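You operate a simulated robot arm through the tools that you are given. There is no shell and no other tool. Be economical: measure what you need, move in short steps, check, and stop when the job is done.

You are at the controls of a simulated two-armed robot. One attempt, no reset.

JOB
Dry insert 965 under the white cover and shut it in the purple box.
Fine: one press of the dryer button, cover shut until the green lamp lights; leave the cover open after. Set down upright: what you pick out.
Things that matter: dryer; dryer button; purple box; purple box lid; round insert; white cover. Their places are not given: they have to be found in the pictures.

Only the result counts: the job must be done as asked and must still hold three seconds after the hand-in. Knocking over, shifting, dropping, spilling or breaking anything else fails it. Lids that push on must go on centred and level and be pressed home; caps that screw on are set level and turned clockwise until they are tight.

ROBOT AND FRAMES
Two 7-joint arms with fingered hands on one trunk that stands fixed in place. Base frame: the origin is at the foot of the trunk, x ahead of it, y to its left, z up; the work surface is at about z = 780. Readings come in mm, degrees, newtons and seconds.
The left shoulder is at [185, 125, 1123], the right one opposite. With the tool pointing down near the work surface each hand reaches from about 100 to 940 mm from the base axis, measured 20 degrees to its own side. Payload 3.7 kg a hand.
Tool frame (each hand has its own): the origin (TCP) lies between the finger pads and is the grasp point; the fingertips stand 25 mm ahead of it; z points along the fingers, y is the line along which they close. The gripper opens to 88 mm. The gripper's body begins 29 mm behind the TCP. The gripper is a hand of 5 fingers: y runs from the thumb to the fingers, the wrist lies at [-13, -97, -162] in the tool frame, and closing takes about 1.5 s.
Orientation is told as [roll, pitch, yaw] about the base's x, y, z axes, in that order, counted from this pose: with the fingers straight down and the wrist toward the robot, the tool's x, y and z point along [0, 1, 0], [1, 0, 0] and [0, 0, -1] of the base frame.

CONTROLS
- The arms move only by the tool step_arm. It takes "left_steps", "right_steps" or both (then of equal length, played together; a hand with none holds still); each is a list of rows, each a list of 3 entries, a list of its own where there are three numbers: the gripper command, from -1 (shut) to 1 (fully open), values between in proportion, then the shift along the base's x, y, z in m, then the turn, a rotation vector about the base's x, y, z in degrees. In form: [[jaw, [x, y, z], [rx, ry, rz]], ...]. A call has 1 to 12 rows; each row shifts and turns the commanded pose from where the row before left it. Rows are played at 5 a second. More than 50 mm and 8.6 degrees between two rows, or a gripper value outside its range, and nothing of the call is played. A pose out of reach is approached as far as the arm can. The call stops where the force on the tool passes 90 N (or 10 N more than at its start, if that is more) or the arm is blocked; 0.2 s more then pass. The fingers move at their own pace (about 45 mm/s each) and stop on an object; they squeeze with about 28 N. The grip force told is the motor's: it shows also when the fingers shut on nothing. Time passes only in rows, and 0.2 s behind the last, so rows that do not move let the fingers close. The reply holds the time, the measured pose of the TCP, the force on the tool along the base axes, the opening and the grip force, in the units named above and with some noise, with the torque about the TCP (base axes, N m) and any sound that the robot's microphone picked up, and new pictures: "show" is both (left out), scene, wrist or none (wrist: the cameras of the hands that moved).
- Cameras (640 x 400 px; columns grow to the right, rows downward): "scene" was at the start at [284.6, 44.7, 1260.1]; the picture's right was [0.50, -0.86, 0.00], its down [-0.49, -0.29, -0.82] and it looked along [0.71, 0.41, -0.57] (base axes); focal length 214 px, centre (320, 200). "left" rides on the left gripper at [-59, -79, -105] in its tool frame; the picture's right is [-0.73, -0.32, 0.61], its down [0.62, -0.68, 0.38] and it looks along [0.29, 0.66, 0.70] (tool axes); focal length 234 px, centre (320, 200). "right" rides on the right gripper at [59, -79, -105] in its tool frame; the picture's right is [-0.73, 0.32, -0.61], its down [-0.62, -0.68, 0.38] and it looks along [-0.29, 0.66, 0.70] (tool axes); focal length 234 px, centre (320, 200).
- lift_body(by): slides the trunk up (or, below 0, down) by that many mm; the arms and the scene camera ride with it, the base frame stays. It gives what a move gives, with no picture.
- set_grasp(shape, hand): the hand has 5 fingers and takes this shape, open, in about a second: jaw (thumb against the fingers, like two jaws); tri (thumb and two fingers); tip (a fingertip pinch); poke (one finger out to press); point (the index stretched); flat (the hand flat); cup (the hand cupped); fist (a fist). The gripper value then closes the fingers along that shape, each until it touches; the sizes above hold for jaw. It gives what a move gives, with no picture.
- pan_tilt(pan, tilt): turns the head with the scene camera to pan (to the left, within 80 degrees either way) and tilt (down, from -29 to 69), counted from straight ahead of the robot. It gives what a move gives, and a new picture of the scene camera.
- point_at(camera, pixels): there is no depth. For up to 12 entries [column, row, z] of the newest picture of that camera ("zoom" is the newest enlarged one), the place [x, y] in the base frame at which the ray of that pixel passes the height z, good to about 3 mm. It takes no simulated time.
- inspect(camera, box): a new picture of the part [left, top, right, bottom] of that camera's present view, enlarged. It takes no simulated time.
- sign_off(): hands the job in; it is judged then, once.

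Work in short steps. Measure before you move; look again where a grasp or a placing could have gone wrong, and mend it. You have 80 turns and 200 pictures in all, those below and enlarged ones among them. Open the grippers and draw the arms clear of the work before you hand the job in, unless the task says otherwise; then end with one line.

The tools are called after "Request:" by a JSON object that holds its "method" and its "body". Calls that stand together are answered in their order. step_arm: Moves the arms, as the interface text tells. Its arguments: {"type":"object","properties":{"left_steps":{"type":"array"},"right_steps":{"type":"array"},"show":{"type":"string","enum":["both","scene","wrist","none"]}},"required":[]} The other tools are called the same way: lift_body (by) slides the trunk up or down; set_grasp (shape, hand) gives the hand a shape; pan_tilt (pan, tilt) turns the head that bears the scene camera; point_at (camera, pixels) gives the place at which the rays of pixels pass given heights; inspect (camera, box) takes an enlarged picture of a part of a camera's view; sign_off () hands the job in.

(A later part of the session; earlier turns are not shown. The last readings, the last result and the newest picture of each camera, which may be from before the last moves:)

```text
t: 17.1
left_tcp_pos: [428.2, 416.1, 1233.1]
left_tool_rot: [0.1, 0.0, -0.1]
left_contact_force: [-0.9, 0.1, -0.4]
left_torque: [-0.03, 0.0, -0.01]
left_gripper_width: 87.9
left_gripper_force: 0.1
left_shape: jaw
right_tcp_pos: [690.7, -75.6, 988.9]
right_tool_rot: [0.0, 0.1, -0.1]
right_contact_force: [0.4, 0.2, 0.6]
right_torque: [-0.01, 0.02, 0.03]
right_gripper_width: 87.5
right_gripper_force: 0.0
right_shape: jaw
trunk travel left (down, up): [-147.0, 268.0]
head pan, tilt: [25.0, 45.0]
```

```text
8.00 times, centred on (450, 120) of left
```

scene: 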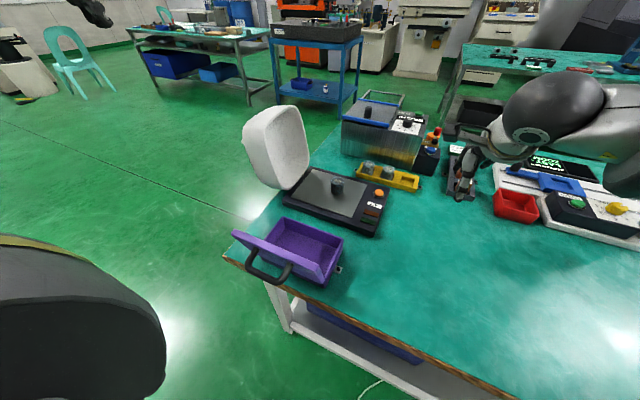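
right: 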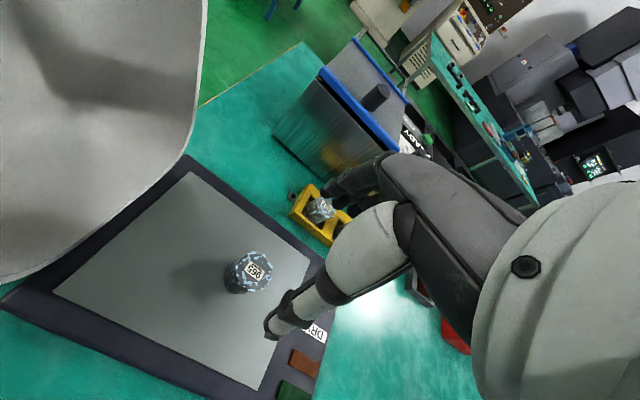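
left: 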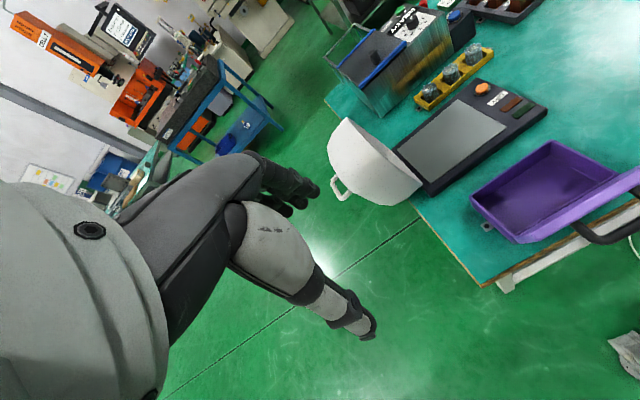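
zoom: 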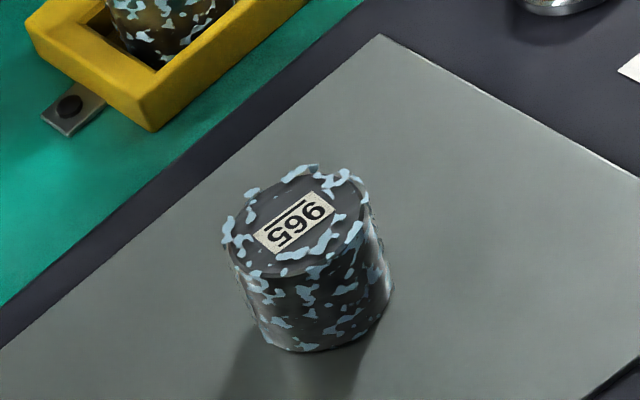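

Handle bar ≈ (735,489,915); rim top ≈ (809,350,1000), so the cover leans ~10° past vertical with its hinge near y≈315, z≈805. I bring the left hand, closed, outside the cover to push it shut from the +y side.

Request:
{"method": "step_arm", "body": {"left_steps": [[1, [0.038, 0.02, -0.014], [0, 0, 0]], [0, [0.038, 0.02, -0.014], [0, 0, 0]], [-1, [0.038, 0.02, -0.014], [0, 0, 0]], [-1, [0.038, 0.02, -0.014], [0, 0, 0]], [-1, [0.038, 0.02, -0.014], [0, 0, 0]], [-1, [0.038, 0.02, -0.014], [0, 0, 0]], [-1, [0.038, 0.02, -0.014], [0, 0, 0]], [-1, [0.038, 0.015, -0.014], [0, 0, 0]], [-1, [0, 0, -0.02], [0, 0, 0]], [-1, [0, 0, 0], [0, 0, 0]]]}}

```text
t: 19.4
left_tcp_pos: [732.2, 571.9, 1103.3]
left_tool_rot: [0.0, 0.0, -0.2]
left_contact_force: [0.0, -0.5, -0.5]
left_torque: [0.03, -0.02, 0.0]
left_gripper_width: 0.1
left_gripper_force: 28.1
left_shape: jaw
right_tcp_pos: [691.1, -76.1, 987.3]
right_tool_rot: [0.1, 0.0, -0.2]
right_contact_force: [-0.8, 0.4, -0.2]
right_torque: [-0.02, 0.01, -0.01]
right_gripper_width: 87.7
right_gripper_force: 0.0
right_shape: jaw
trunk travel left (down, up): [-147.0, 268.0]
head pan, tilt: [25.0, 45.0]
```

scene: 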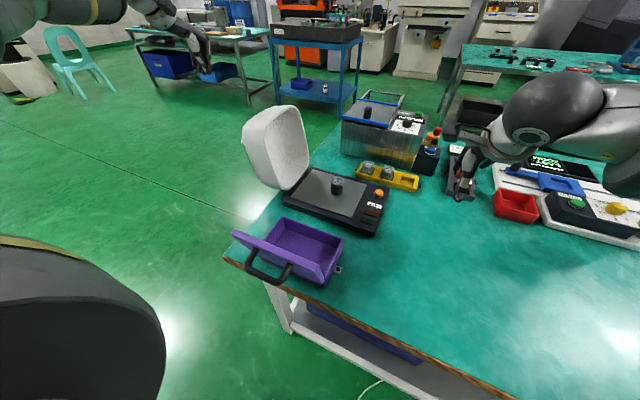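
left: 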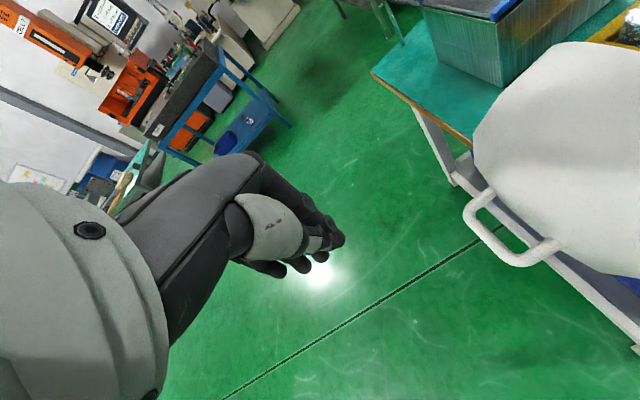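

Clear view of the handle: bar from (470,212) to (518,260), legs to dome at (490,195) and (555,245).

Request:
{"method": "point_at", "body": {"camera": "left", "pixels": [[470, 212, 880], [518, 260, 880], [470, 212, 920], [518, 260, 920], [490, 195, 900], [555, 245, 900]]}}

Request:
{"method": "inspect", "body": {"camera": "left", "box": [400, 130, 640, 300]}}

```text
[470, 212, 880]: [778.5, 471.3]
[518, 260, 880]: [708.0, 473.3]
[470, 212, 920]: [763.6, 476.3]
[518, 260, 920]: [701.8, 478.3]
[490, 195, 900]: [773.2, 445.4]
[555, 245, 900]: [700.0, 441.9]
```

```text
2.35 times, centred on (520, 215) of left
```

zoom: 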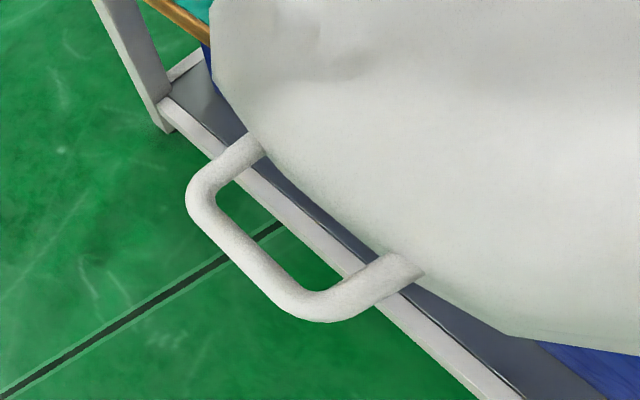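

Bar runs along x (703–775) at y≈475, z≈900. I descend beside it to z≈925 with the closed hand, staying at y≈565.

Request:
{"method": "step_arm", "body": {"left_steps": [[-1, [0, 0, -0.045], [0, 0, 0]], [-1, [0, 0, -0.045], [0, 0, 0]], [-1, [0, 0, -0.045], [0, 0, 0]], [-1, [0, 0, -0.04], [0, 0, 0]], [-1, [0, 0, 0], [0, 0, 0]]]}}

Request:
{"method": "inspect", "body": {"camera": "scene", "box": [160, 40, 380, 240]}}

```text
t: 20.6
left_tcp_pos: [730.3, 576.0, 928.9]
left_tool_rot: [0.0, -0.1, 0.1]
left_contact_force: [-0.5, 0.1, 0.4]
left_torque: [0.03, 0.01, 0.02]
left_gripper_width: 0.0
left_gripper_force: 28.1
left_shape: jaw
right_tcp_pos: [691.0, -77.0, 990.8]
right_tool_rot: [0.0, 0.0, 0.0]
right_contact_force: [-0.8, -0.1, 0.6]
right_torque: [0.01, 0.0, 0.01]
right_gripper_width: 87.7
right_gripper_force: 0.0
right_shape: jaw
trunk travel left (down, up): [-147.0, 268.0]
head pan, tilt: [25.0, 45.0]
```

scene: 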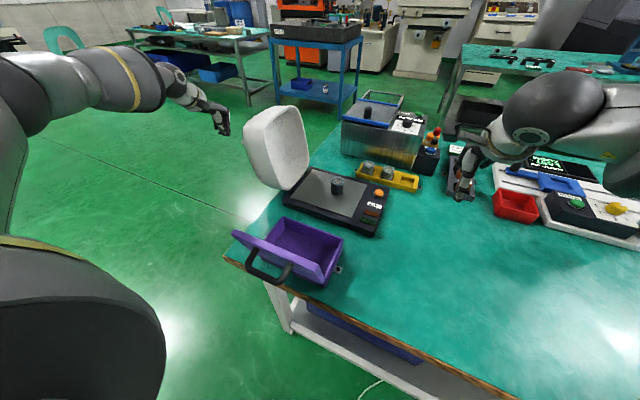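
left: 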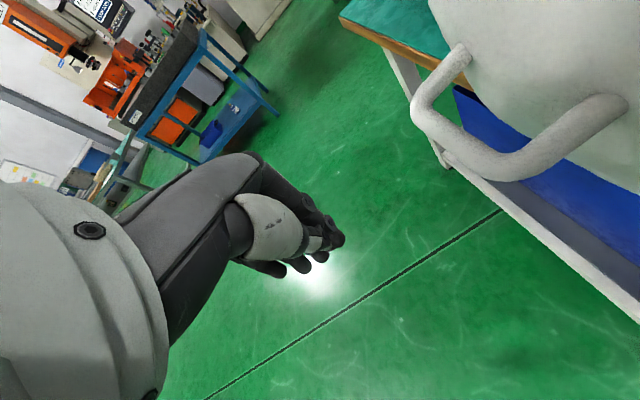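

```text
2.00 times, centred on (270, 140) of scene
```

zoom: 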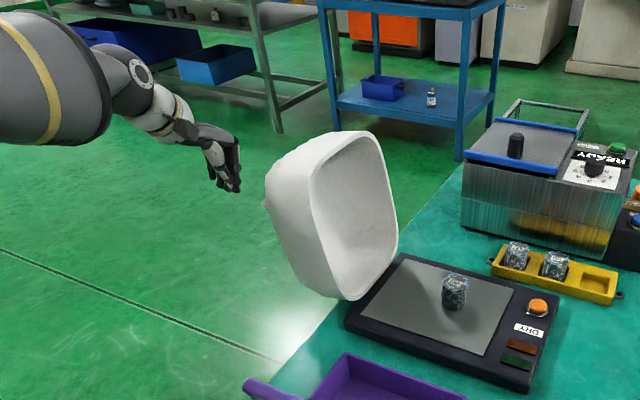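

Clear. I push toward −y in small rows until contact shows.

Request:
{"method": "step_arm", "body": {"left_steps": [[-1, [0, -0.025, 0], [0, 0, 0]], [-1, [0, -0.02, 0], [0, 0, 0]], [-1, [0, -0.015, 0], [0, 0, 0]], [-1, [0, -0.015, 0.003], [0, 0, 0]], [-1, [0, -0.015, 0.005], [0, 0, 0]]]}}

Request:
{"method": "inspect", "body": {"camera": "scene", "box": [160, 40, 380, 240]}}

```text
t: 21.8
left_tcp_pos: [733.0, 484.6, 940.1]
left_tool_rot: [0.0, -0.6, 0.2]
left_contact_force: [1.4, 21.9, 15.7]
left_torque: [-0.03, -0.05, 0.09]
left_gripper_width: 0.0
left_gripper_force: 27.1
left_shape: jaw
right_tcp_pos: [689.7, -75.7, 992.4]
right_tool_rot: [0.0, -0.1, 0.0]
right_contact_force: [1.7, -0.6, -0.6]
right_torque: [-0.03, -0.01, 0.0]
right_gripper_width: 87.5
right_gripper_force: 0.1
right_shape: jaw
trunk travel left (down, up): [-147.0, 268.0]
head pan, tilt: [25.0, 45.0]
```

scene: 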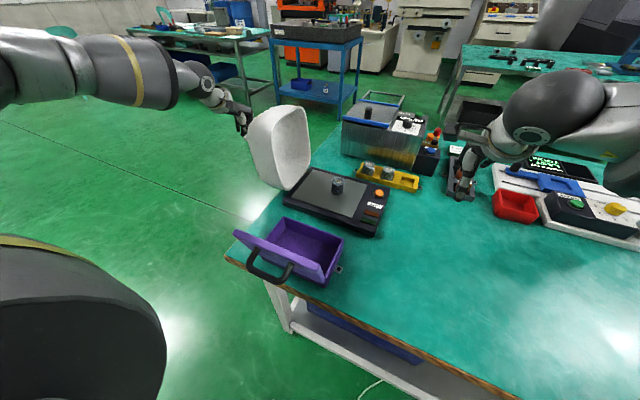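
left: 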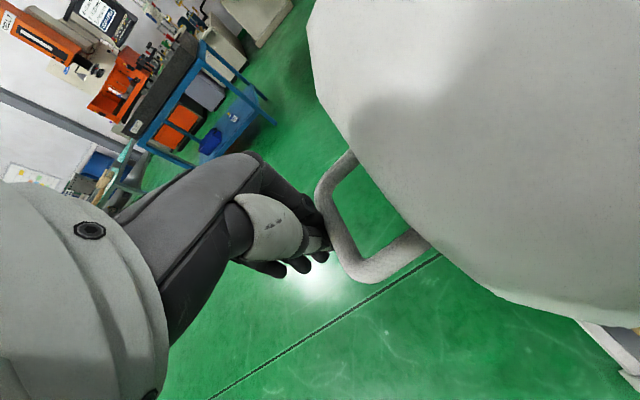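

```text
2.00 times, centred on (270, 140) of scene
```

zoom: 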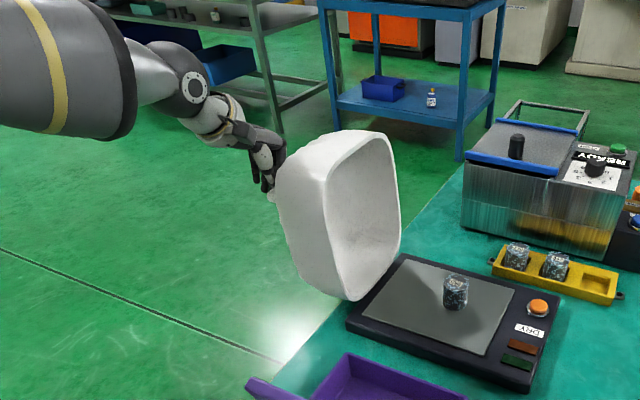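

The cover moves with ~22 N. I continue along the arc.

Request:
{"method": "step_arm", "body": {"left_steps": [[-1, [0, -0.016, 0.015], [0, 0, 0]], [-1, [0, -0.016, 0.014], [0, 0, 0]], [-1, [0, -0.017, 0.011], [0, 0, 0]], [-1, [0, -0.018, 0.008], [0, 0, 0]], [-1, [0, -0.02, 0.006], [0, 0, 0]]]}}

```text
t: 22.9
left_tcp_pos: [731.5, 392.8, 989.4]
left_tool_rot: [0.1, 0.0, 0.0]
left_contact_force: [-0.3, 1.7, 0.6]
left_torque: [-0.03, 0.03, 0.04]
left_gripper_width: 0.0
left_gripper_force: 27.8
left_shape: jaw
right_tcp_pos: [692.4, -76.8, 988.8]
right_tool_rot: [0.0, 0.0, -0.1]
right_contact_force: [0.5, -0.4, 0.5]
right_torque: [-0.03, -0.01, -0.03]
right_gripper_width: 87.6
right_gripper_force: 0.1
right_shape: jaw
trunk travel left (down, up): [-147.0, 268.0]
head pan, tilt: [25.0, 45.0]
```

scene: 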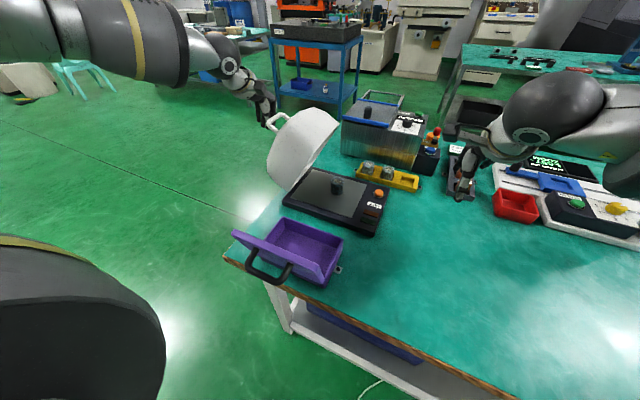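
left: 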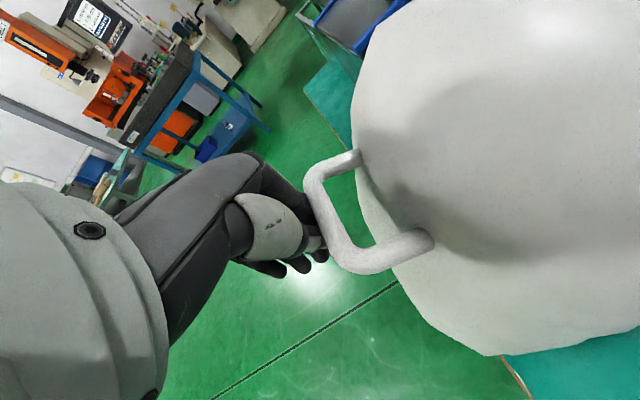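

Cover is about halfway, light force. Continue slowly over the top.

Request:
{"method": "step_arm", "body": {"left_steps": [[-1, [0, -0.018, 0.003], [0, 0, 0]], [-1, [0, -0.018, 0.002], [0, 0, 0]], [-1, [0, 0, 0], [0, 0, 0]]]}}

```text
t: 23.8
left_tcp_pos: [732.4, 358.7, 991.1]
left_tool_rot: [0.0, 0.0, -0.1]
left_contact_force: [0.1, 0.5, -0.3]
left_torque: [-0.01, 0.0, -0.02]
left_gripper_width: 0.0
left_gripper_force: 27.8
left_shape: jaw
right_tcp_pos: [691.2, -76.9, 989.0]
right_tool_rot: [0.0, 0.0, -0.1]
right_contact_force: [-0.4, -0.4, -0.3]
right_torque: [0.04, 0.0, -0.03]
right_gripper_width: 87.6
right_gripper_force: 0.2
right_shape: jaw
trunk travel left (down, up): [-147.0, 268.0]
head pan, tilt: [25.0, 45.0]
```

scene: 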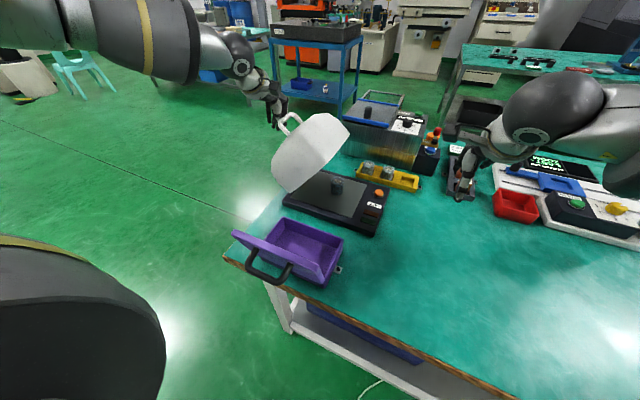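
left: 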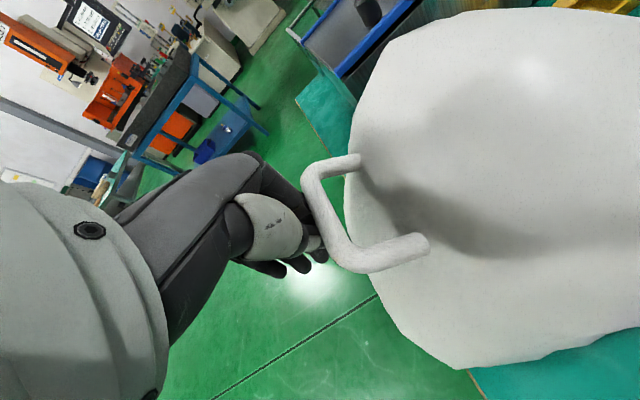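

The cover stays with the hand (hinge has friction). I keep pushing it over and down.

Request:
{"method": "step_arm", "body": {"left_steps": [[-1, [0, -0.018, 0.001], [0, 0, 0]], [-1, [0, -0.018, 0], [0, 0, 0]], [-1, [0, -0.018, -0.001], [0, 0, 0]], [-1, [0, -0.018, -0.003], [0, 0, 0]], [-1, [0, 0, 0], [0, 0, 0]]]}}

```text
t: 24.9
left_tcp_pos: [733.4, 287.2, 991.4]
left_tool_rot: [0.0, 0.0, -0.1]
left_contact_force: [0.2, 1.0, -0.5]
left_torque: [-0.02, -0.05, 0.01]
left_gripper_width: 0.0
left_gripper_force: 28.4
left_shape: jaw
right_tcp_pos: [691.6, -77.0, 990.0]
right_tool_rot: [0.0, 0.0, -0.2]
right_contact_force: [0.6, 0.3, -0.3]
right_torque: [0.01, -0.01, 0.0]
right_gripper_width: 87.7
right_gripper_force: 0.0
right_shape: jaw
trunk travel left (down, up): [-147.0, 268.0]
head pan, tilt: [25.0, 45.0]
```

scene: 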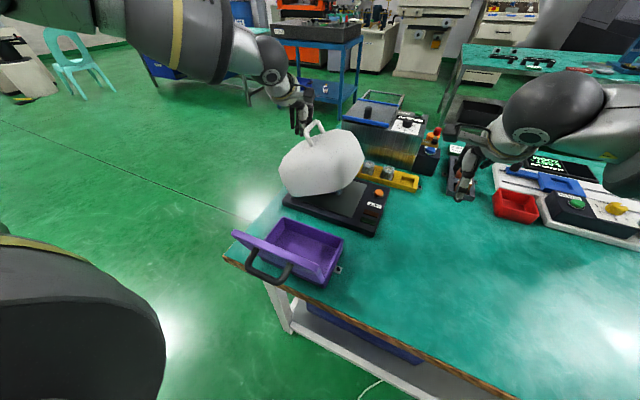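
left: 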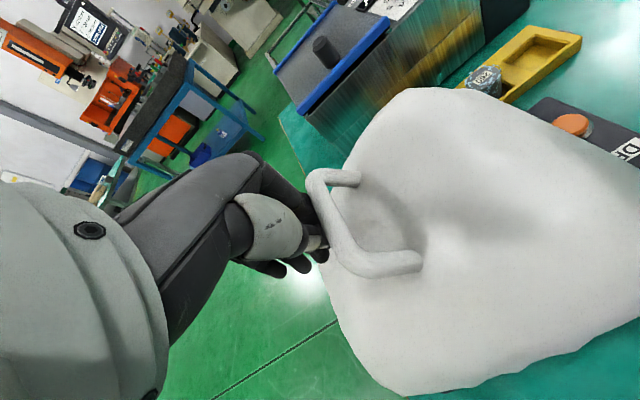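

Nearly shut. Continue pushing −y with a slight rise-free path until it stops.

Request:
{"method": "step_arm", "body": {"left_steps": [[-1, [0, -0.015, -0.001], [0, 0, 0]], [-1, [0, -0.015, -0.002], [0, 0, 0]], [-1, [0, -0.015, -0.002], [0, 0, 0]], [-1, [0, 0, 0], [0, 0, 0]]]}}

Request:
{"method": "inspect", "body": {"camera": "scene", "box": [240, 90, 400, 250]}}

```text
t: 25.9
left_tcp_pos: [732.2, 241.9, 983.7]
left_tool_rot: [0.0, 0.0, 0.0]
left_contact_force: [-0.3, -0.8, -0.7]
left_torque: [-0.05, -0.03, -0.03]
left_gripper_width: 0.1
left_gripper_force: 28.7
left_shape: jaw
right_tcp_pos: [690.7, -76.6, 989.5]
right_tool_rot: [0.0, -0.1, -0.1]
right_contact_force: [-0.4, 0.8, -0.2]
right_torque: [-0.02, 0.01, 0.02]
right_gripper_width: 87.7
right_gripper_force: 0.0
right_shape: jaw
trunk travel left (down, up): [-147.0, 268.0]
head pan, tilt: [25.0, 45.0]
```

scene: 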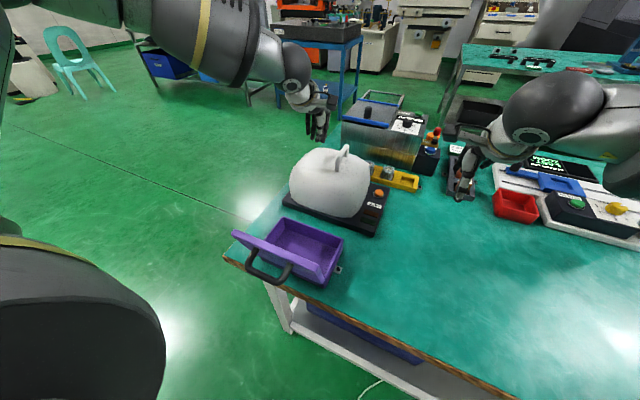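
left: 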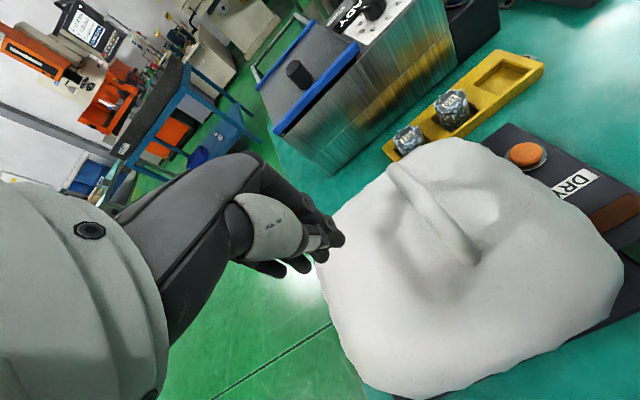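

```text
2.50 times, centred on (320, 170) of scene
```

zoom: 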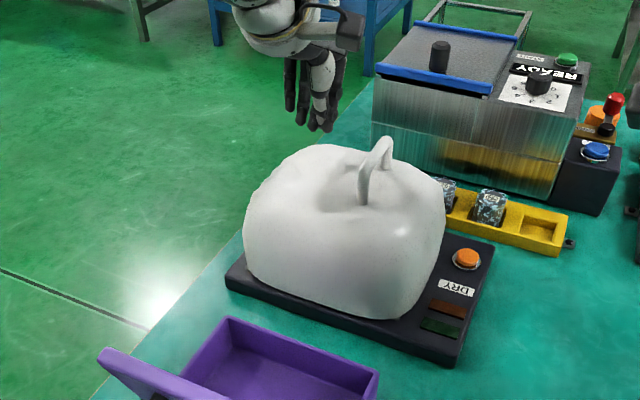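

The cover dropped shut flush on the base. I back the left hand off and set the right hand to poke for the button.

Request:
{"method": "step_arm", "body": {"left_steps": [[-1, [0, 0.03, 0.03], [0, 0, 0]], [-1, [0, 0.03, 0.03], [0, 0, 0]], [-1, [0, 0.03, 0.03], [0, 0, 0]]], "right_steps": [[1, [0, 0.02, -0.02], [0, 0, 0]], [1, [0, 0.03, -0.02], [0, 0, 0]], [1, [0, 0.03, -0.02], [0, 0, 0]]], "show": "none"}}

Request:
{"method": "set_grasp", "body": {"shape": "poke", "hand": "right"}}

Request:
{"method": "inspect", "body": {"camera": "right", "box": [0, 0, 640, 400]}}

Request:
{"method": "inspect", "body": {"camera": "scene", "box": [300, 90, 500, 240]}}

```text
t: 26.8
left_tcp_pos: [735.0, 331.4, 1075.5]
left_tool_rot: [-0.1, -0.1, -0.2]
left_contact_force: [0.8, 0.0, -0.1]
left_torque: [-0.06, 0.01, 0.0]
left_gripper_width: 0.1
left_gripper_force: 27.3
left_shape: jaw
right_tcp_pos: [690.8, 6.6, 927.0]
right_tool_rot: [0.1, -0.1, 0.0]
right_contact_force: [0.1, -1.0, -0.8]
right_torque: [0.0, -0.05, -0.02]
right_gripper_width: 87.5
right_gripper_force: 0.1
right_shape: jaw
trunk travel left (down, up): [-147.0, 268.0]
head pan, tilt: [25.0, 45.0]
```

```text
t: 27.6
left_tcp_pos: [733.4, 332.3, 1076.3]
left_tool_rot: [0.0, 0.0, -0.1]
left_contact_force: [0.5, 0.7, -0.2]
left_torque: [-0.03, 0.02, 0.02]
left_gripper_width: 0.1
left_gripper_force: 28.0
left_shape: jaw
right_tcp_pos: [691.1, 4.7, 928.1]
right_tool_rot: [0.0, 0.0, -0.1]
right_contact_force: [-0.7, -0.1, -0.3]
right_torque: [0.01, 0.03, 0.03]
right_gripper_width: 0.3
right_gripper_force: 0.1
right_shape: poke
trunk travel left (down, up): [-147.0, 268.0]
head pan, tilt: [25.0, 45.0]
```

```text
1.00 times, centred on (320, 200) of right (not enlarged: the box is as wide or as high as the picture)
```

zoom: 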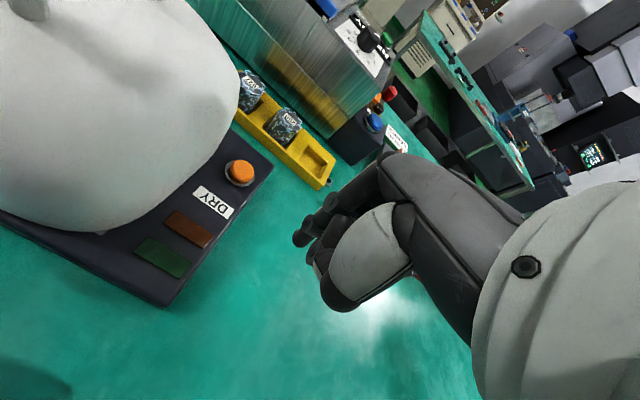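

```text
2.67 times, centred on (400, 165) of scene
```

zoom: 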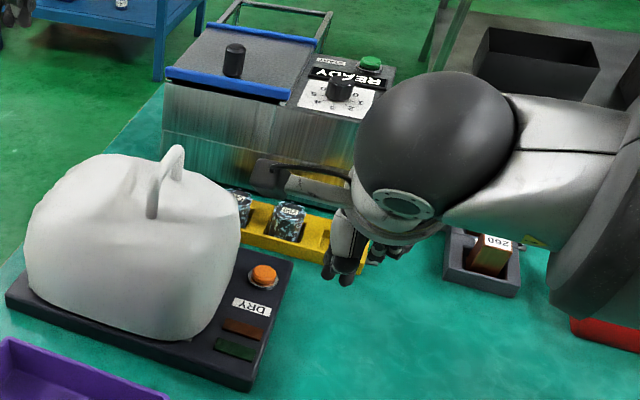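

The index tip shows at (298,240), matching a point ≈25 mm ahead of the TCP. I refine the button location from both views.

Request:
{"method": "point_at", "body": {"camera": "right", "pixels": [[241, 171, 812], [241, 171, 800]]}}

Request:
{"method": "point_at", "body": {"camera": "scene", "pixels": [[378.5, 192.3, 812], [378.5, 192.3, 800], [343, 155, 970]]}}

Request:
{"method": "step_arm", "body": {"right_steps": [[1, [0.03, 0.03, 0], [0, 0, 0]], [1, [0.03, 0.02, -0.01], [0, 0, 0]], [1, [0.024, 0.016, -0.02], [0, 0, 0]], [1, [0, 0, -0.02], [0, 0, 0]], [1, [0, 0, 0], [0, 0, 0]]]}}

Request:
{"method": "inspect", "body": {"camera": "right", "box": [220, 150, 380, 290]}}

Request:
{"method": "inspect", "body": {"camera": "scene", "box": [330, 130, 430, 230]}}

```text
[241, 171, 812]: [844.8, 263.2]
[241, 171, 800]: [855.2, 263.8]
```

```text
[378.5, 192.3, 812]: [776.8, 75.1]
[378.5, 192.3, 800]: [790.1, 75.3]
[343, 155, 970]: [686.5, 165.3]
```

```text
t: 28.9
left_tcp_pos: [734.5, 331.5, 1077.6]
left_tool_rot: [-0.1, 0.0, -0.1]
left_contact_force: [-0.5, -0.5, -0.6]
left_torque: [0.0, -0.01, 0.0]
left_gripper_width: 0.0
left_gripper_force: 28.6
left_shape: jaw
right_tcp_pos: [775.5, 71.7, 879.0]
right_tool_rot: [-0.1, 0.0, 0.1]
right_contact_force: [0.3, -0.6, 0.4]
right_torque: [0.0, -0.01, 0.02]
right_gripper_width: 0.0
right_gripper_force: 0.0
right_shape: poke
trunk travel left (down, up): [-147.0, 268.0]
head pan, tilt: [25.0, 45.0]
```

scene: 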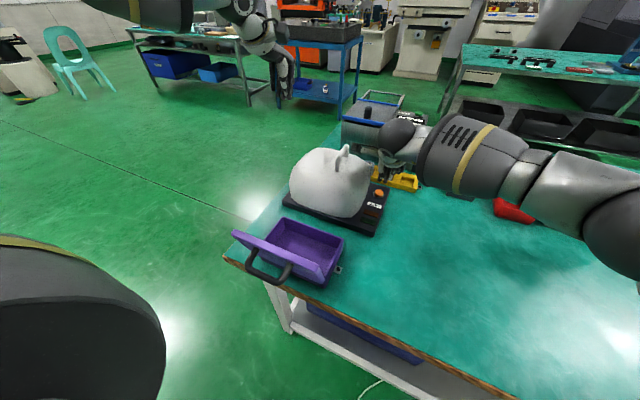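
right: 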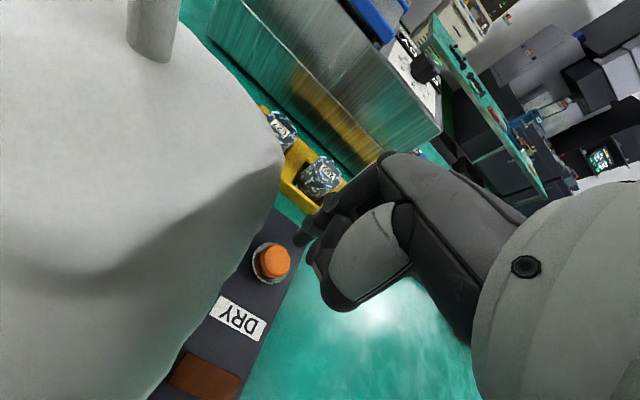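

```text
2.86 times, centred on (300, 220) of right
```

zoom: 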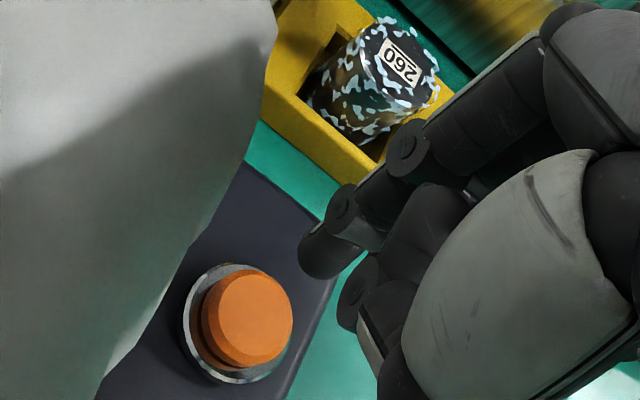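

```text
4.00 times, centred on (380, 180) of scene
```

zoom: 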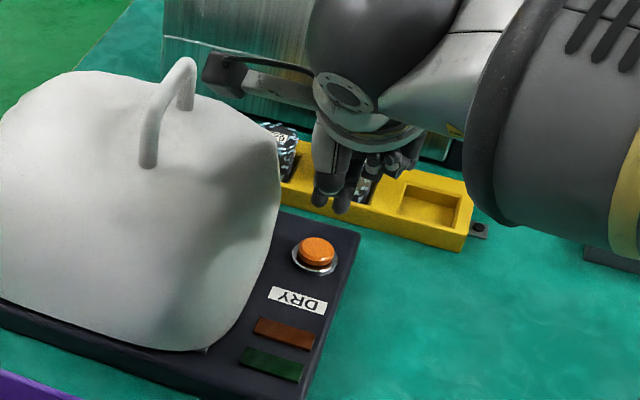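

The wrist camera would come near the cover's shoulder when lowering, so I yaw the hand +40° (camera swings away from the cover) before descending.

Request:
{"method": "step_arm", "body": {"right_steps": [[1, [0, 0, 0], [0, 0, 8]], [1, [0, 0, 0], [0, 0, 8]], [1, [0, 0, 0], [0, 0, 8]], [1, [0, 0, 0], [0, 0, 8]], [1, [0, 0, 0], [0, 0, 8]], [1, [0, 0, 0], [0, 0, 0]]]}}

Request:
{"method": "inspect", "body": {"camera": "right", "box": [220, 150, 380, 290]}}

Request:
{"method": "inspect", "body": {"camera": "scene", "box": [330, 130, 430, 230]}}

```text
t: 30.2
left_tcp_pos: [733.7, 331.2, 1074.7]
left_tool_rot: [0.1, 0.1, -0.1]
left_contact_force: [0.7, -0.2, -0.4]
left_torque: [-0.01, 0.0, -0.01]
left_gripper_width: 0.0
left_gripper_force: 27.7
left_shape: jaw
right_tcp_pos: [776.6, 70.3, 878.6]
right_tool_rot: [0.0, -0.1, 40.0]
right_contact_force: [0.4, -0.9, -0.1]
right_torque: [0.01, -0.02, 0.01]
right_gripper_width: 0.0
right_gripper_force: 0.0
right_shape: poke
trunk travel left (down, up): [-147.0, 268.0]
head pan, tilt: [25.0, 45.0]
```

scene: 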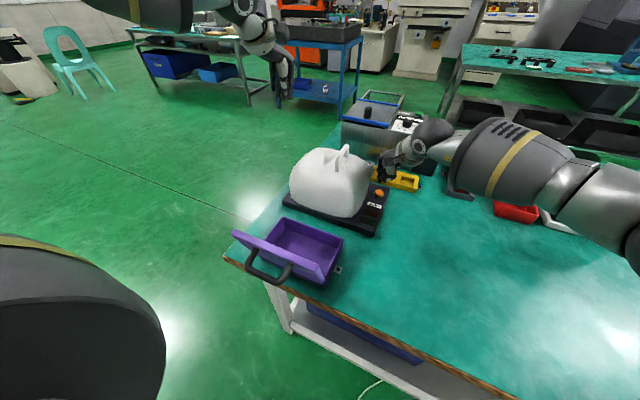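
right: 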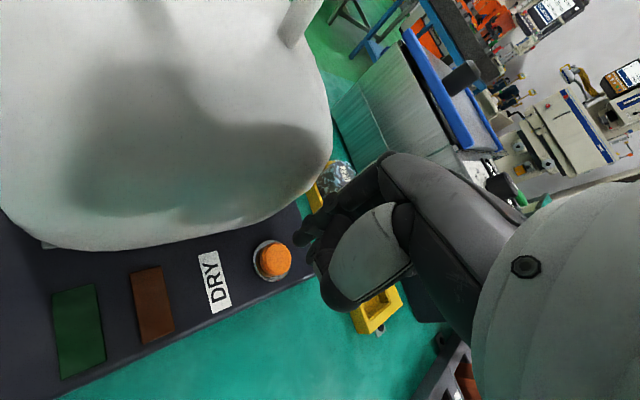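

```text
2.86 times, centred on (300, 220) of right
```

zoom: 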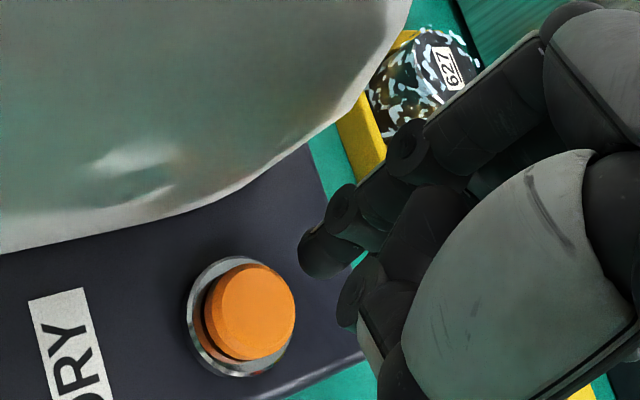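

```text
4.00 times, centred on (380, 180) of scene
```

zoom: 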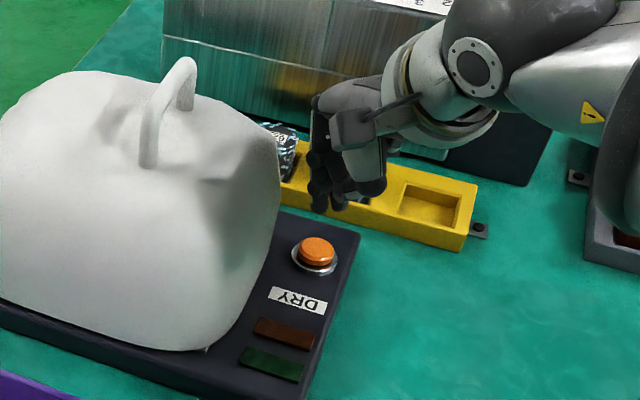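

Request:
{"method": "point_at", "body": {"camera": "scene", "pixels": [[380, 182.5, 854], [380, 182.5, 844], [380, 182.5, 864], [379.3, 192.3, 812]]}}

Request:
{"method": "point_at", "body": {"camera": "right", "pixels": [[275.7, 259, 812], [275.7, 259, 805], [301.6, 239, 854], [301.6, 239, 844]]}}

```text
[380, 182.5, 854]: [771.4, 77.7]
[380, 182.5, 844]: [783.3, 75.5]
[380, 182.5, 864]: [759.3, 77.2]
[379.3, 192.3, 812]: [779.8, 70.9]
```

```text
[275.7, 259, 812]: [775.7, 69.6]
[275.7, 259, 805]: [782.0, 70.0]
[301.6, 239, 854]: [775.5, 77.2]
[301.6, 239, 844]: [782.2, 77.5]
```

Fingertip is ≈(776,77,850), the button ≈(777,70.5,812). I yaw back to 20° (more side clearance), shift to centre the tip, and lower to just above.

Request:
{"method": "step_arm", "body": {"right_steps": [[1, [-0.002, -0.003, 0], [0, 0, -8]], [1, [0, -0.003, 0], [0, 0, -8]], [1, [0, 0, -0.008], [0, 0, -4]], [1, [0, 0, -0.01], [0, 0, 0]], [1, [0, 0, 0], [0, 0, 0]]]}}

Request:
{"method": "inspect", "body": {"camera": "right", "box": [220, 150, 380, 290]}}

Request:
{"method": "inspect", "body": {"camera": "scene", "box": [330, 130, 430, 230]}}

```text
t: 31.4
left_tcp_pos: [734.1, 332.0, 1076.6]
left_tool_rot: [0.0, 0.0, -0.1]
left_contact_force: [-0.9, 0.1, -0.1]
left_torque: [0.02, 0.0, 0.03]
left_gripper_width: 0.0
left_gripper_force: 28.1
left_shape: jaw
right_tcp_pos: [772.9, 62.4, 860.1]
right_tool_rot: [0.0, 0.0, 20.0]
right_contact_force: [1.0, 0.8, 0.1]
right_torque: [0.02, -0.01, -0.01]
right_gripper_width: 0.0
right_gripper_force: 0.0
right_shape: poke
trunk travel left (down, up): [-147.0, 268.0]
head pan, tilt: [25.0, 45.0]
```

scene: 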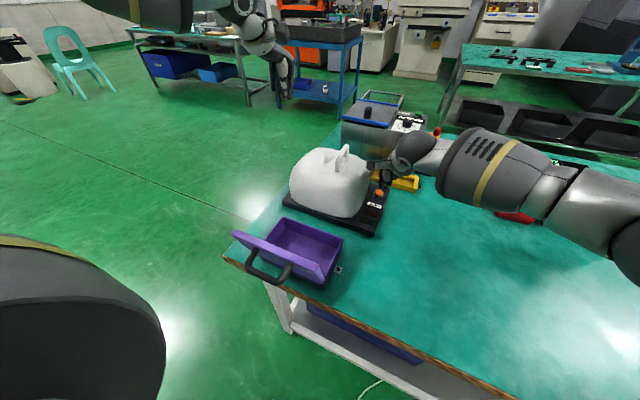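
right: 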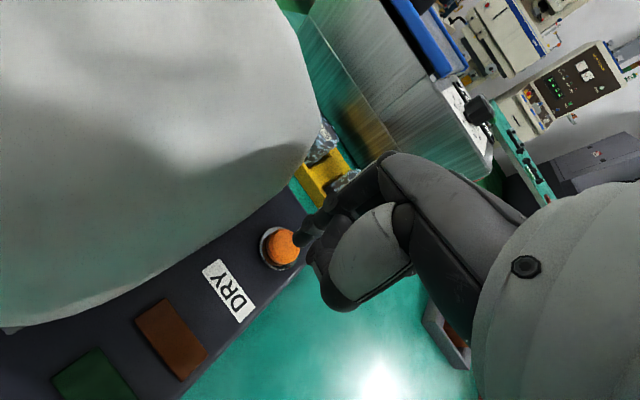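

```text
2.86 times, centred on (300, 220) of right
```

zoom: 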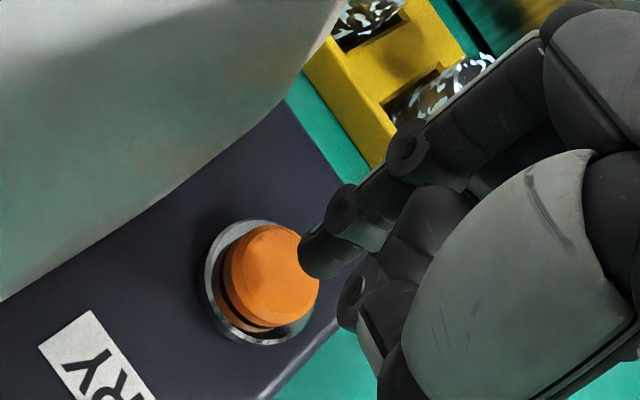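

```text
4.00 times, centred on (380, 180) of scene
```

zoom: 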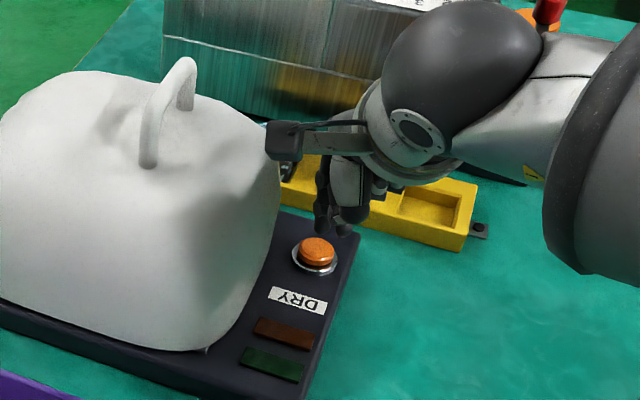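

The tip lines up over the button. I lower in small rows to feel for contact.

Request:
{"method": "step_arm", "body": {"right_steps": [[1, [0, 0, -0.008], [0, 0, 0]], [1, [0, 0, -0.004], [0, 0, 0]], [1, [0, 0, -0.003], [0, 0, 0]], [1, [0, 0, 0], [0, 0, 0]]], "show": "none"}}

Request:
{"method": "inspect", "body": {"camera": "scene", "box": [350, 150, 410, 210]}}

```text
t: 32.5
left_tcp_pos: [734.8, 331.7, 1077.5]
left_tool_rot: [0.0, 0.0, -0.1]
left_contact_force: [-0.8, -0.2, -0.6]
left_torque: [-0.02, -0.01, -0.03]
left_gripper_width: 0.2
left_gripper_force: 28.4
left_shape: jaw
right_tcp_pos: [772.4, 63.9, 844.5]
right_tool_rot: [0.0, 0.0, 19.9]
right_contact_force: [1.2, -0.2, 0.3]
right_torque: [-0.02, 0.03, 0.04]
right_gripper_width: 0.0
right_gripper_force: 0.1
right_shape: poke
trunk travel left (down, up): [-147.0, 268.0]
head pan, tilt: [25.0, 45.0]
```

```text
6.67 times, centred on (380, 180) of scene
```

zoom: 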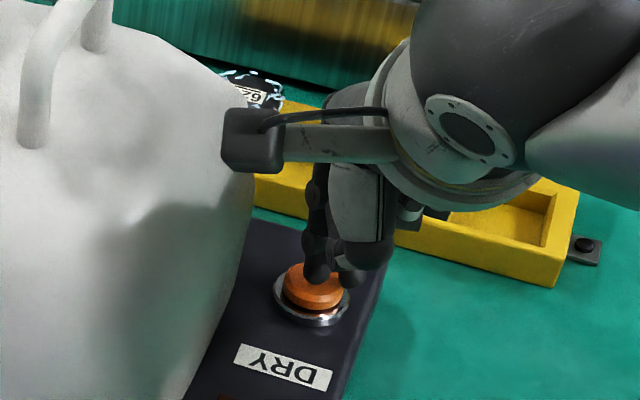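

Tip is just above the button. Continue down 2 mm per row.

Request:
{"method": "step_arm", "body": {"right_steps": [[1, [0, 0.001, -0.002], [0, 0, 0]], [1, [0, 0, -0.002], [0, 0, 0]], [1, [0, 0, -0.002], [0, 0, 0]]], "show": "none"}}

Request:
{"method": "inspect", "body": {"camera": "scene", "box": [350, 150, 410, 230]}}

```text
t: 33.2
left_tcp_pos: [734.0, 332.7, 1078.2]
left_tool_rot: [-0.1, 0.0, -0.2]
left_contact_force: [0.3, -0.1, -0.3]
left_torque: [0.01, -0.02, 0.01]
left_gripper_width: 0.0
left_gripper_force: 28.6
left_shape: jaw
right_tcp_pos: [773.3, 64.9, 840.1]
right_tool_rot: [0.0, -0.1, 19.9]
right_contact_force: [0.7, -1.6, 2.0]
right_torque: [-0.02, -0.02, 0.01]
right_gripper_width: 0.1
right_gripper_force: 0.2
right_shape: poke
trunk travel left (down, up): [-147.0, 268.0]
head pan, tilt: [25.0, 45.0]
heard: click
```

```text
5.00 times, centred on (380, 190) of scene
```

zoom: 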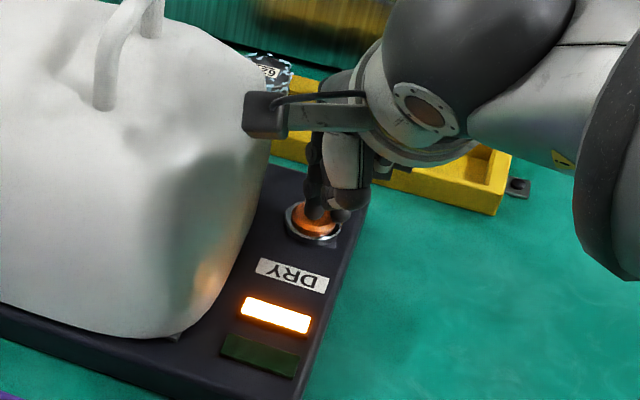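

A click, and the orange lamp lit: one press registered. I withdraw straight up and to the right, and wait.

Request:
{"method": "step_arm", "body": {"right_steps": [[1, [0, 0, 0.015], [0, 0, 0]], [1, [0, 0, 0.03], [0, 0, 0]], [1, [0, 0, 0.04], [0, 0, 0]], [1, [-0.02, -0.04, 0], [0, 0, 0]], [1, [-0.02, -0.04, 0], [0, 0, -6]], [1, [0, -0.04, 0.0], [0, 0, -7]], [1, [0, -0.04, 0.0], [0, 0, -7]], [1, [0, -0.03, 0], [0, 0, 0]]], "show": "none"}}

Request:
{"method": "set_grasp", "body": {"shape": "jaw", "hand": "right"}}

Request:
{"method": "inspect", "body": {"camera": "scene", "box": [270, 130, 430, 250]}}

```text
t: 35.0
left_tcp_pos: [734.3, 331.1, 1077.2]
left_tool_rot: [0.0, 0.0, -0.1]
left_contact_force: [0.1, -0.9, -0.3]
left_torque: [0.03, 0.01, 0.02]
left_gripper_width: 0.3
left_gripper_force: 28.3
left_shape: jaw
right_tcp_pos: [733.4, -125.2, 922.1]
right_tool_rot: [0.1, -0.1, -0.1]
right_contact_force: [-0.1, -0.3, -0.8]
right_torque: [0.01, -0.04, 0.02]
right_gripper_width: 0.0
right_gripper_force: 0.1
right_shape: poke
trunk travel left (down, up): [-147.0, 268.0]
head pan, tilt: [25.0, 45.0]
```

```text
t: 36.0
left_tcp_pos: [734.9, 332.5, 1077.0]
left_tool_rot: [0.0, -0.1, 0.0]
left_contact_force: [0.4, -0.6, -0.5]
left_torque: [-0.01, 0.01, -0.03]
left_gripper_width: 0.2
left_gripper_force: 28.3
left_shape: jaw
right_tcp_pos: [734.3, -124.1, 923.1]
right_tool_rot: [0.0, 0.0, -0.1]
right_contact_force: [0.7, -0.2, -0.4]
right_torque: [-0.02, -0.01, -0.03]
right_gripper_width: 88.0
right_gripper_force: 0.1
right_shape: jaw
trunk travel left (down, up): [-147.0, 268.0]
head pan, tilt: [25.0, 45.0]
```

```text
3.33 times, centred on (350, 190) of scene
```

zoom: 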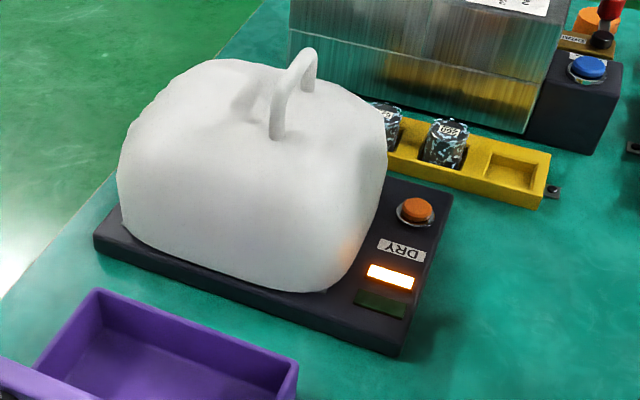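

Drying is running (orange lamp lit). Meanwhile I yaw the left hand +90° above the cover so its jaws will close across the handle bar (along y), opening the jaw.

Request:
{"method": "step_arm", "body": {"left_steps": [[1, [0, -0.009, 0.002], [0, 0, 8.2]], [1, [0, -0.009, 0.002], [0, 0, 8.2]], [1, [0, -0.009, 0.002], [0, 0, 8.2]], [1, [0, -0.009, 0.002], [0, 0, 8.2]], [1, [0, -0.009, 0.002], [0, 0, 8.2]], [1, [0, -0.009, 0.002], [0, 0, 8.2]], [1, [0, -0.009, 0], [0, 0, 8.2]], [1, [0, -0.009, 0], [0, 0, 8.2]], [1, [0, -0.009, 0], [0, 0, 8.2]], [1, [0, -0.009, 0], [0, 0, 8.2]], [1, [0, -0.01, 0], [0, 0, 8]], [1, [0, 0, 0], [0, 0, 0]]]}}

Request:
{"method": "inspect", "body": {"camera": "scene", "box": [270, 90, 430, 250]}}

```text
t: 38.5
left_tcp_pos: [711.3, 253.7, 1078.7]
left_tool_rot: [0.1, 0.0, 90.0]
left_contact_force: [-0.7, 1.0, 0.0]
left_torque: [-0.01, -0.03, 0.02]
left_gripper_width: 87.7
left_gripper_force: 0.0
left_shape: jaw
left hand out of reach, approached as far as the arm can: row 10, 11
right_tcp_pos: [733.9, -124.2, 922.4]
right_tool_rot: [0.0, 0.0, 0.0]
right_contact_force: [-0.5, -0.2, -0.4]
right_torque: [0.01, -0.02, 0.01]
right_gripper_width: 88.1
right_gripper_force: 0.0
right_shape: jaw
trunk travel left (down, up): [-147.0, 268.0]
head pan, tilt: [25.0, 45.0]
```

scene: 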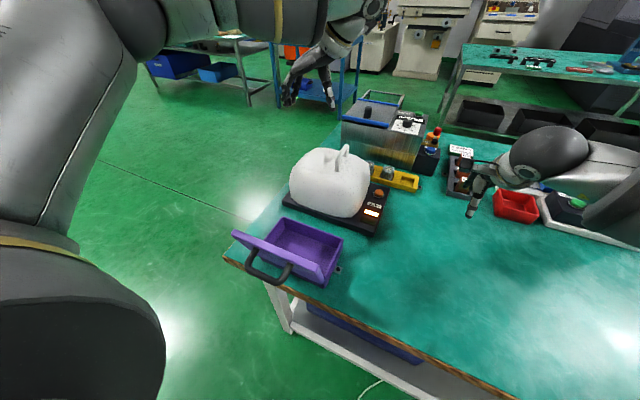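
left: 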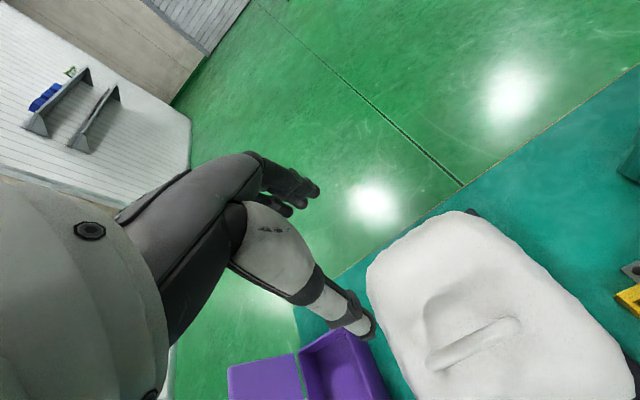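

```text
2.50 times, centred on (350, 170) of scene
```

zoom: 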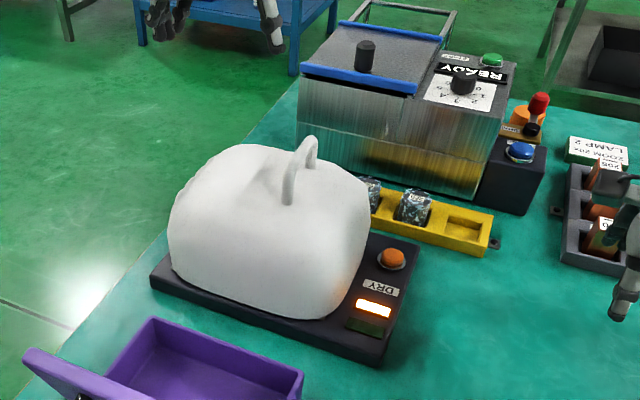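

Request:
{"method": "point_at", "body": {"camera": "left", "pixels": [[434, 360, 970], [510, 325, 970], [434, 360, 950], [510, 325, 950], [472, 342, 980]]}}

Request:
{"method": "point_at", "body": {"camera": "scene", "pixels": [[340, 153.2, 970], [345.2, 145.2, 970], [340, 153.2, 950], [345.2, 145.2, 950]]}}

Request:
{"method": "inspect", "body": {"camera": "left", "box": [340, 260, 560, 400]}}

```text
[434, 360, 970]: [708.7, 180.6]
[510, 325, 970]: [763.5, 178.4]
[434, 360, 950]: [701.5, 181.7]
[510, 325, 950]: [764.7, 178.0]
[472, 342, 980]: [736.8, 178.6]
```

```text
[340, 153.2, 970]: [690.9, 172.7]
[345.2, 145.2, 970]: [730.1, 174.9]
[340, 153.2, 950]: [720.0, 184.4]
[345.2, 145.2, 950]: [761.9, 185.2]
```

```text
2.86 times, centred on (450, 330) of left
```

zoom: 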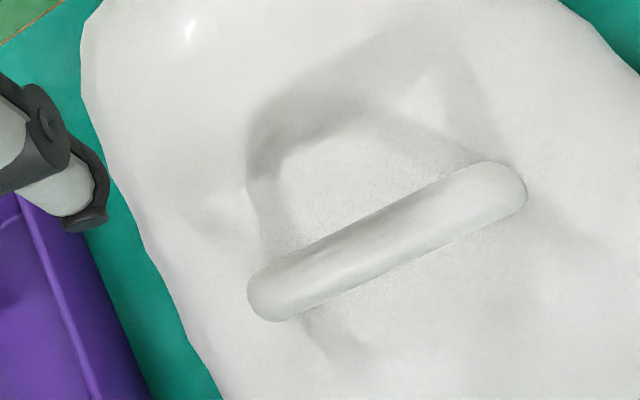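

Bar found: x 703–767, y≈180, z≈957; hinge ≈ (y 303, z 805), radius 196. Lamp still orange. I move the left hand to above the bar while drying continues.

Request:
{"method": "step_arm", "body": {"left_steps": [[1, [0.008, -0.025, -0.015], [0, 0, 0]], [1, [0.008, -0.025, -0.015], [0, 0, 0]], [1, [0.008, -0.024, -0.015], [0, 0, 0]], [1, [0, 0, -0.01], [0, 0, 0]], [1, [0, 0, 0], [0, 0, 0]]]}}

Request:
{"method": "inspect", "body": {"camera": "scene", "box": [270, 90, 430, 250]}}

```text
t: 39.8
left_tcp_pos: [708.7, 247.4, 1039.5]
left_tool_rot: [-0.1, 0.0, 90.0]
left_contact_force: [-0.5, -0.6, 0.4]
left_torque: [-0.01, -0.02, -0.01]
left_gripper_width: 87.7
left_gripper_force: 0.0
left_shape: jaw
left hand out of reach, approached as far as the arm can: row 1, 2, 3
right_tcp_pos: [734.0, -123.9, 923.2]
right_tool_rot: [0.0, 0.0, 0.0]
right_contact_force: [0.3, -0.2, 0.4]
right_torque: [0.01, 0.03, 0.0]
right_gripper_width: 88.0
right_gripper_force: 0.2
right_shape: jaw
trunk travel left (down, up): [-147.0, 268.0]
head pan, tilt: [25.0, 45.0]
```

scene: 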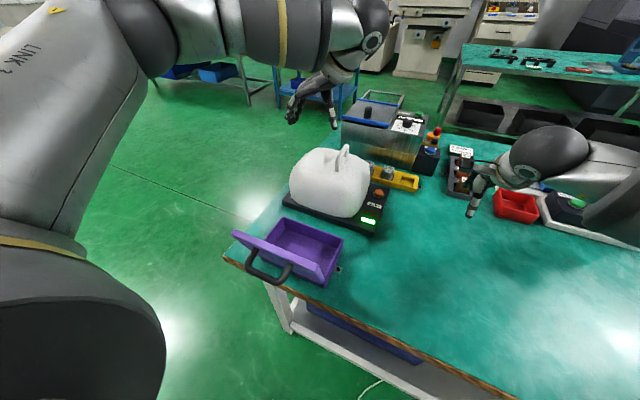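
left: 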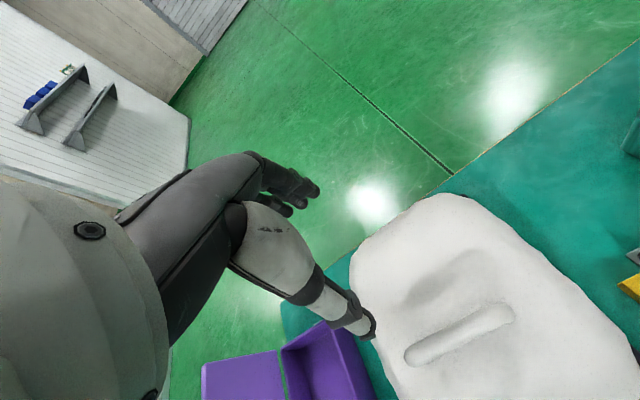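

```text
2.50 times, centred on (350, 170) of scene
```

zoom: 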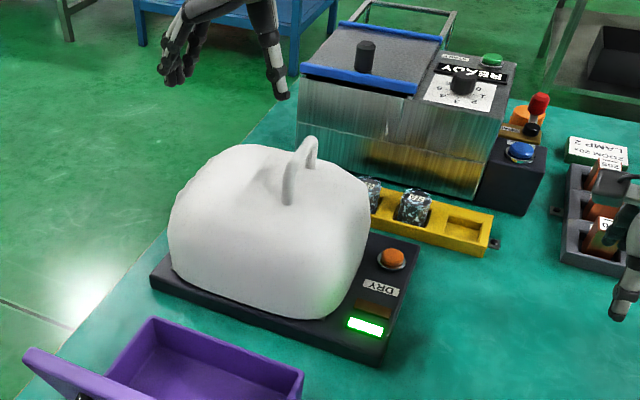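

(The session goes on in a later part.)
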